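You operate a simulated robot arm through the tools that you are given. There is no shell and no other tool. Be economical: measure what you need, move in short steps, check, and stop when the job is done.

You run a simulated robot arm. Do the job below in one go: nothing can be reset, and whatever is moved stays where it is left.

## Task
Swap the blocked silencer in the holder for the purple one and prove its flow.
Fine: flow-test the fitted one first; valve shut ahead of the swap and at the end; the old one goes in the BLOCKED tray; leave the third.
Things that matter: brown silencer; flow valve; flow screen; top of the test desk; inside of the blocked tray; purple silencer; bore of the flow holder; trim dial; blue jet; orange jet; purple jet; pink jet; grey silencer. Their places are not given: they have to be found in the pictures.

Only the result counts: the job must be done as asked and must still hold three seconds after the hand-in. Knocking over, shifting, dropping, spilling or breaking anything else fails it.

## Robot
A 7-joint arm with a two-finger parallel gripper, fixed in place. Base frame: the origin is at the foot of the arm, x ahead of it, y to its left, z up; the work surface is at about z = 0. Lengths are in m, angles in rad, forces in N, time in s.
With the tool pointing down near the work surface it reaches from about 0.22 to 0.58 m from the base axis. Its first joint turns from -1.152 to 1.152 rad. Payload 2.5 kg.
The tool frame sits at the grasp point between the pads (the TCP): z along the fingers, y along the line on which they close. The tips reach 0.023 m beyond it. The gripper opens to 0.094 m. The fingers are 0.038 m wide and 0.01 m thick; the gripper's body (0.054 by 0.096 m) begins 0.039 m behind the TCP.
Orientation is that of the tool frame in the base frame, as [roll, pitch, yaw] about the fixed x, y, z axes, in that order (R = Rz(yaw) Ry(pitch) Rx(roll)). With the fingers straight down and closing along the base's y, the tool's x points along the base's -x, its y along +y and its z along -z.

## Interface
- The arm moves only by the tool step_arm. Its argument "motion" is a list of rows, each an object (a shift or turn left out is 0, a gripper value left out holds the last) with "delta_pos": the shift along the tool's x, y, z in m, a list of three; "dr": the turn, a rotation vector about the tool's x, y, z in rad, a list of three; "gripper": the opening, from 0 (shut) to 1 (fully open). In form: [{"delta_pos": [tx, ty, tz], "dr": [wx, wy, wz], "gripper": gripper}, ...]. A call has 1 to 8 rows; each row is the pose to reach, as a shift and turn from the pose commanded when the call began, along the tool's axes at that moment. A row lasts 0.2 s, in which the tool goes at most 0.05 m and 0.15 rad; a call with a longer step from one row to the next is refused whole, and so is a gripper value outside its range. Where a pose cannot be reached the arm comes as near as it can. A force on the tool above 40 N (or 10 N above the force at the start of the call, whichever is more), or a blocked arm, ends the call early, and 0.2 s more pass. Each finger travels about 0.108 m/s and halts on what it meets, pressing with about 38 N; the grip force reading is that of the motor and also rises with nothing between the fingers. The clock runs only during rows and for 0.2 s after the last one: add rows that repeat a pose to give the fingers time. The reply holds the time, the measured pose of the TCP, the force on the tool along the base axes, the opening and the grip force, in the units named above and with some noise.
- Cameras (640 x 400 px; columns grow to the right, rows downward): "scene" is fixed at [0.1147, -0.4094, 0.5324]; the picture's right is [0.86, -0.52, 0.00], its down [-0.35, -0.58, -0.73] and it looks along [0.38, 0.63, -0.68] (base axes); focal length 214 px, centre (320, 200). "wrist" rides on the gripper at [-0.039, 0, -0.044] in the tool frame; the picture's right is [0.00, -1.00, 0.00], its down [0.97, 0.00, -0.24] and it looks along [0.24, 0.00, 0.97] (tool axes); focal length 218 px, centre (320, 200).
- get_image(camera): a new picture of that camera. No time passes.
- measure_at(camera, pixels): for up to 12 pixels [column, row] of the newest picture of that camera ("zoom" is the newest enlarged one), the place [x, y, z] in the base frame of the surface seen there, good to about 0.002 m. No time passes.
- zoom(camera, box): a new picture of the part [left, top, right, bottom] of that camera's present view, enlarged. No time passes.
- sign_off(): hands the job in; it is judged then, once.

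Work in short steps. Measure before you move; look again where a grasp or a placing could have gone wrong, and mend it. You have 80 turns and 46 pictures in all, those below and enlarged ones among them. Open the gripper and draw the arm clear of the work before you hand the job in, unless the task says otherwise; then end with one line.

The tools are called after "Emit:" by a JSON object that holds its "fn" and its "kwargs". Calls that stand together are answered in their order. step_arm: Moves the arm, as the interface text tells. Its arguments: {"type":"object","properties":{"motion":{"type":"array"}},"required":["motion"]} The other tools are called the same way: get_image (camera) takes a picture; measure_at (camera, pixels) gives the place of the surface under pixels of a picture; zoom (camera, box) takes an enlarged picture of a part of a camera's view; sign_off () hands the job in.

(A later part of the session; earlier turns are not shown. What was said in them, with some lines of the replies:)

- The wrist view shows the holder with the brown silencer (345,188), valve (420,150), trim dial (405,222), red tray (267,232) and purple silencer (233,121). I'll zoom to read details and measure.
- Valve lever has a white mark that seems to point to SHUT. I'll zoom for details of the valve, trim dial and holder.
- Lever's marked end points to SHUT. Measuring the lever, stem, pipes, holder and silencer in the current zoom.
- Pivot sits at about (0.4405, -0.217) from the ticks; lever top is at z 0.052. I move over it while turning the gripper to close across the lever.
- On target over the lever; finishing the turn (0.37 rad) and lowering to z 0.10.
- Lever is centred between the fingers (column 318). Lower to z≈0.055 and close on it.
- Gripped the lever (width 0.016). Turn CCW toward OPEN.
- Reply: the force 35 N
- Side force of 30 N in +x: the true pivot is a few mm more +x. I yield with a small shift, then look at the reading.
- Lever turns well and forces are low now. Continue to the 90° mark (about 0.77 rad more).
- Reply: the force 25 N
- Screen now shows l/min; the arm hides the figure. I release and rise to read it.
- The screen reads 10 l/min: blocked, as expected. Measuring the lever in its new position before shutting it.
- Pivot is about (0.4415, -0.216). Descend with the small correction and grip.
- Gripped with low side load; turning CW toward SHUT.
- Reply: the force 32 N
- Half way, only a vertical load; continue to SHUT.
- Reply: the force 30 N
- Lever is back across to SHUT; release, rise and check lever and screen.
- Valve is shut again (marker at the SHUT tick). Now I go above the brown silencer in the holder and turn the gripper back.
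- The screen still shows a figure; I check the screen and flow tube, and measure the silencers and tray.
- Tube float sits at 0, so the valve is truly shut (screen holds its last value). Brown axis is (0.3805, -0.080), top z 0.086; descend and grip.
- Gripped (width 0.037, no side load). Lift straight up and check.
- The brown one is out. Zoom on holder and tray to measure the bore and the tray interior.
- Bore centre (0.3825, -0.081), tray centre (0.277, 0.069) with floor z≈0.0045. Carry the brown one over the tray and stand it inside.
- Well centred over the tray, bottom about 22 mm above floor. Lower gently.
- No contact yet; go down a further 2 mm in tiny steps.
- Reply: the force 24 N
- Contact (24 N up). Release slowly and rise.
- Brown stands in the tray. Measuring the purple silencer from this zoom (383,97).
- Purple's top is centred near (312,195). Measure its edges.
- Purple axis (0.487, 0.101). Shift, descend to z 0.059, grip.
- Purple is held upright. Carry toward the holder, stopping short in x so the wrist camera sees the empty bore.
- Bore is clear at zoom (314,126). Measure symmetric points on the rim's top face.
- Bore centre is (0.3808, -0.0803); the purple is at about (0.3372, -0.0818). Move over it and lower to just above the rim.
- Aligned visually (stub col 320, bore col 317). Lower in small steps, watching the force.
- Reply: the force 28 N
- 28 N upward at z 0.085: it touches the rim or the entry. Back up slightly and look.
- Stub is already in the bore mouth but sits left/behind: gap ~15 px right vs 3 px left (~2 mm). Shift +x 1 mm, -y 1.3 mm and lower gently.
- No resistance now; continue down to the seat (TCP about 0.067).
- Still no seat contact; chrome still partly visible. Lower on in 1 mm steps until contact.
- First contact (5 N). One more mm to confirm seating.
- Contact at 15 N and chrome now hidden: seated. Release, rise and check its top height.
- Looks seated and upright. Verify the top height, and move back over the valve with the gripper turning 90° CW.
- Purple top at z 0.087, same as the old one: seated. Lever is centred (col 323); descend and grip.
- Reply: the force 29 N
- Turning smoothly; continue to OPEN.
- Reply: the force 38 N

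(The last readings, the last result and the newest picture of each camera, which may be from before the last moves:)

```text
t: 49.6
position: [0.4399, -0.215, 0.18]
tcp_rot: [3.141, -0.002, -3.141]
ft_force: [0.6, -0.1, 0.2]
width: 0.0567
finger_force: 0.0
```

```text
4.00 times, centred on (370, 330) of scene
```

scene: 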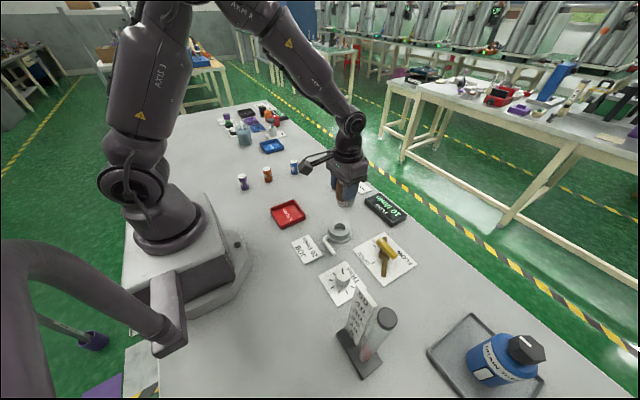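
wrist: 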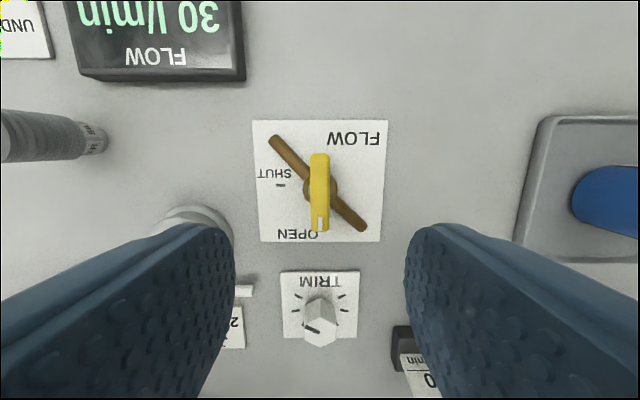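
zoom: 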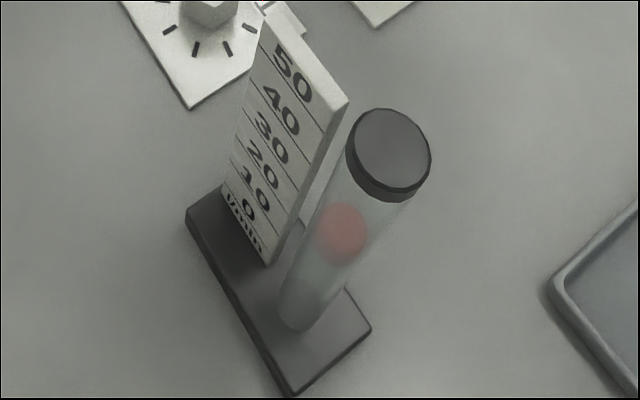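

Flow reads 30 l/min, above the 20 limit, and the tube float agrees: proven. The trim dial isn't part of the job. Descend to shut the valve again.

Emit:
{"fn": "step_arm", "kwargs": {"motion": [{"delta_pos": [-0.0005, -0.0005, 0.04]}, {"delta_pos": [-0.0005, -0.0005, 0.08]}, {"delta_pos": [-0.0005, -0.0005, 0.122]}, {"delta_pos": [-0.0005, -0.0005, 0.122]}, {"delta_pos": [-0.0005, -0.0005, 0.122], "gripper": 0.05}, {"delta_pos": [-0.0005, -0.0005, 0.122]}, {"delta_pos": [-0.0005, -0.0005, 0.122]}]}}

Emit:
{"fn": "step_arm", "kwargs": {"motion": [{"dr": [0, 0, 0.14]}, {"dr": [0, 0, 0.28]}, {"dr": [0, 0, 0.42]}, {"dr": [0, 0, 0.56]}, {"dr": [0, 0, 0.7]}, {"dr": [0, 0, 0.8]}]}}

```text
t: 51.2
position: [0.4413, -0.2146, 0.0548]
tcp_rot: [3.14, 0.0, -3.139]
ft_force: [3.8, 9.2, -3.1]
width: 0.016
finger_force: 44.9
```

```text
t: 52.6
position: [0.4416, -0.2166, 0.0561]
tcp_rot: [3.14, 0.004, 2.338]
ft_force: [17.6, -7.6, -30.5]
width: 0.0161
finger_force: 45.2
```

Half way; finish the turn to SHUT (yaw 1.57).

Emit:
{"fn": "step_arm", "kwargs": {"motion": [{"dr": [0, 0, 0.14]}, {"dr": [0, 0, 0.28]}, {"dr": [0, 0, 0.42]}, {"dr": [0, 0, 0.56]}, {"dr": [0, 0, 0.7]}, {"dr": [0, 0, 0.775]}, {"dr": [0, 0, 0.775]}]}}

Emit:
{"fn": "step_arm", "kwargs": {"motion": [{"gripper": 0.6}, {"gripper": 0.6}, {"gripper": 0.6}, {"delta_pos": [0, 0, -0.04]}, {"delta_pos": [0, 0, -0.08]}, {"delta_pos": [0, 0, -0.12]}, {"delta_pos": [0, 0, -0.16]}, {"delta_pos": [0, 0, -0.2]}]}}

Emit:
{"fn": "get_image", "kwargs": {"camera": "wrist"}}

Emit:
{"fn": "get_image", "kwargs": {"camera": "scene"}}

Emit:
{"fn": "zoom", "kwargs": {"camera": "scene", "box": [325, 280, 415, 380]}}

```text
t: 54.2
position: [0.4392, -0.2168, 0.0554]
tcp_rot: [-3.136, 0.0, 1.567]
ft_force: [-18.6, -5.8, -1.7]
width: 0.0159
finger_force: 45.1
```

```text
t: 56.0
position: [0.4428, -0.2152, 0.2554]
tcp_rot: [-3.142, 0.0, 1.565]
ft_force: [0.2, 0.5, 0.1]
width: 0.0564
finger_force: 0.1
```

```text
10 pictures are left
```

wrist: 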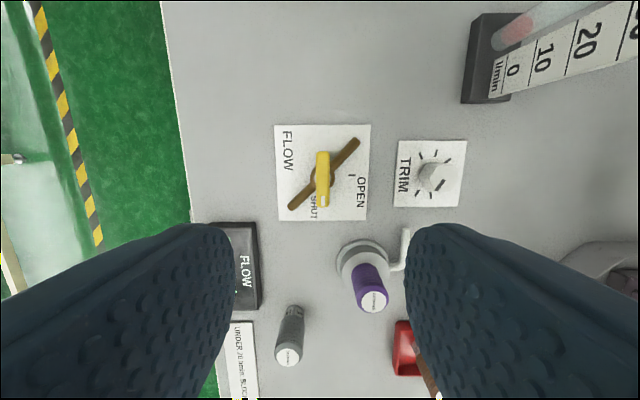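

```text
9 pictures are left
```

scene: 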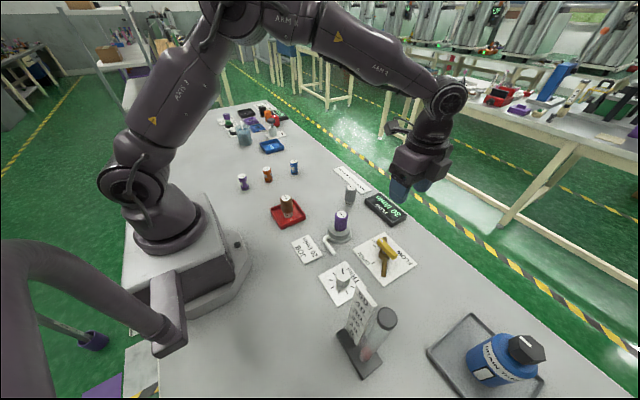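

```text
4.00 times, centred on (370, 330) of scene
```

zoom: 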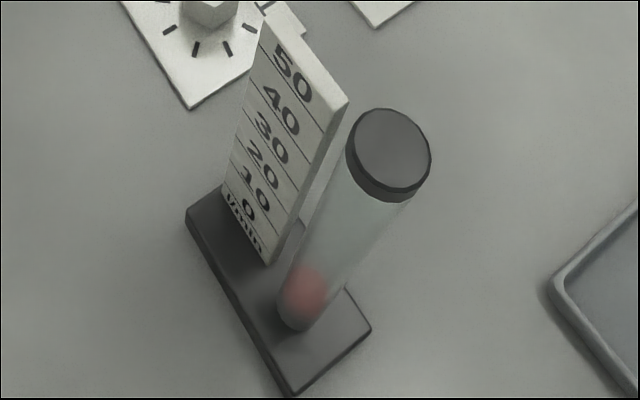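

Valve is shut, the float is at 0, the screen holds 30 l/min, brown is in the BLOCKED tray, purple is seated, grey is untouched, and the gripper is open and clear. Handing in.

Emit:
{"fn": "sign_off", "kwargs": {}}

```text
The job is handed in.
```

The swap is done: the brown silencer tested at 10 l/min (blocked) and now stands in the BLOCKED tray; the purple one is seated in the holder and tested at 30 l/min (the card counts under 20 as blocked). The valve was shut before the swap and is shut again now, and I left the grey silencer and the trim dial alone.
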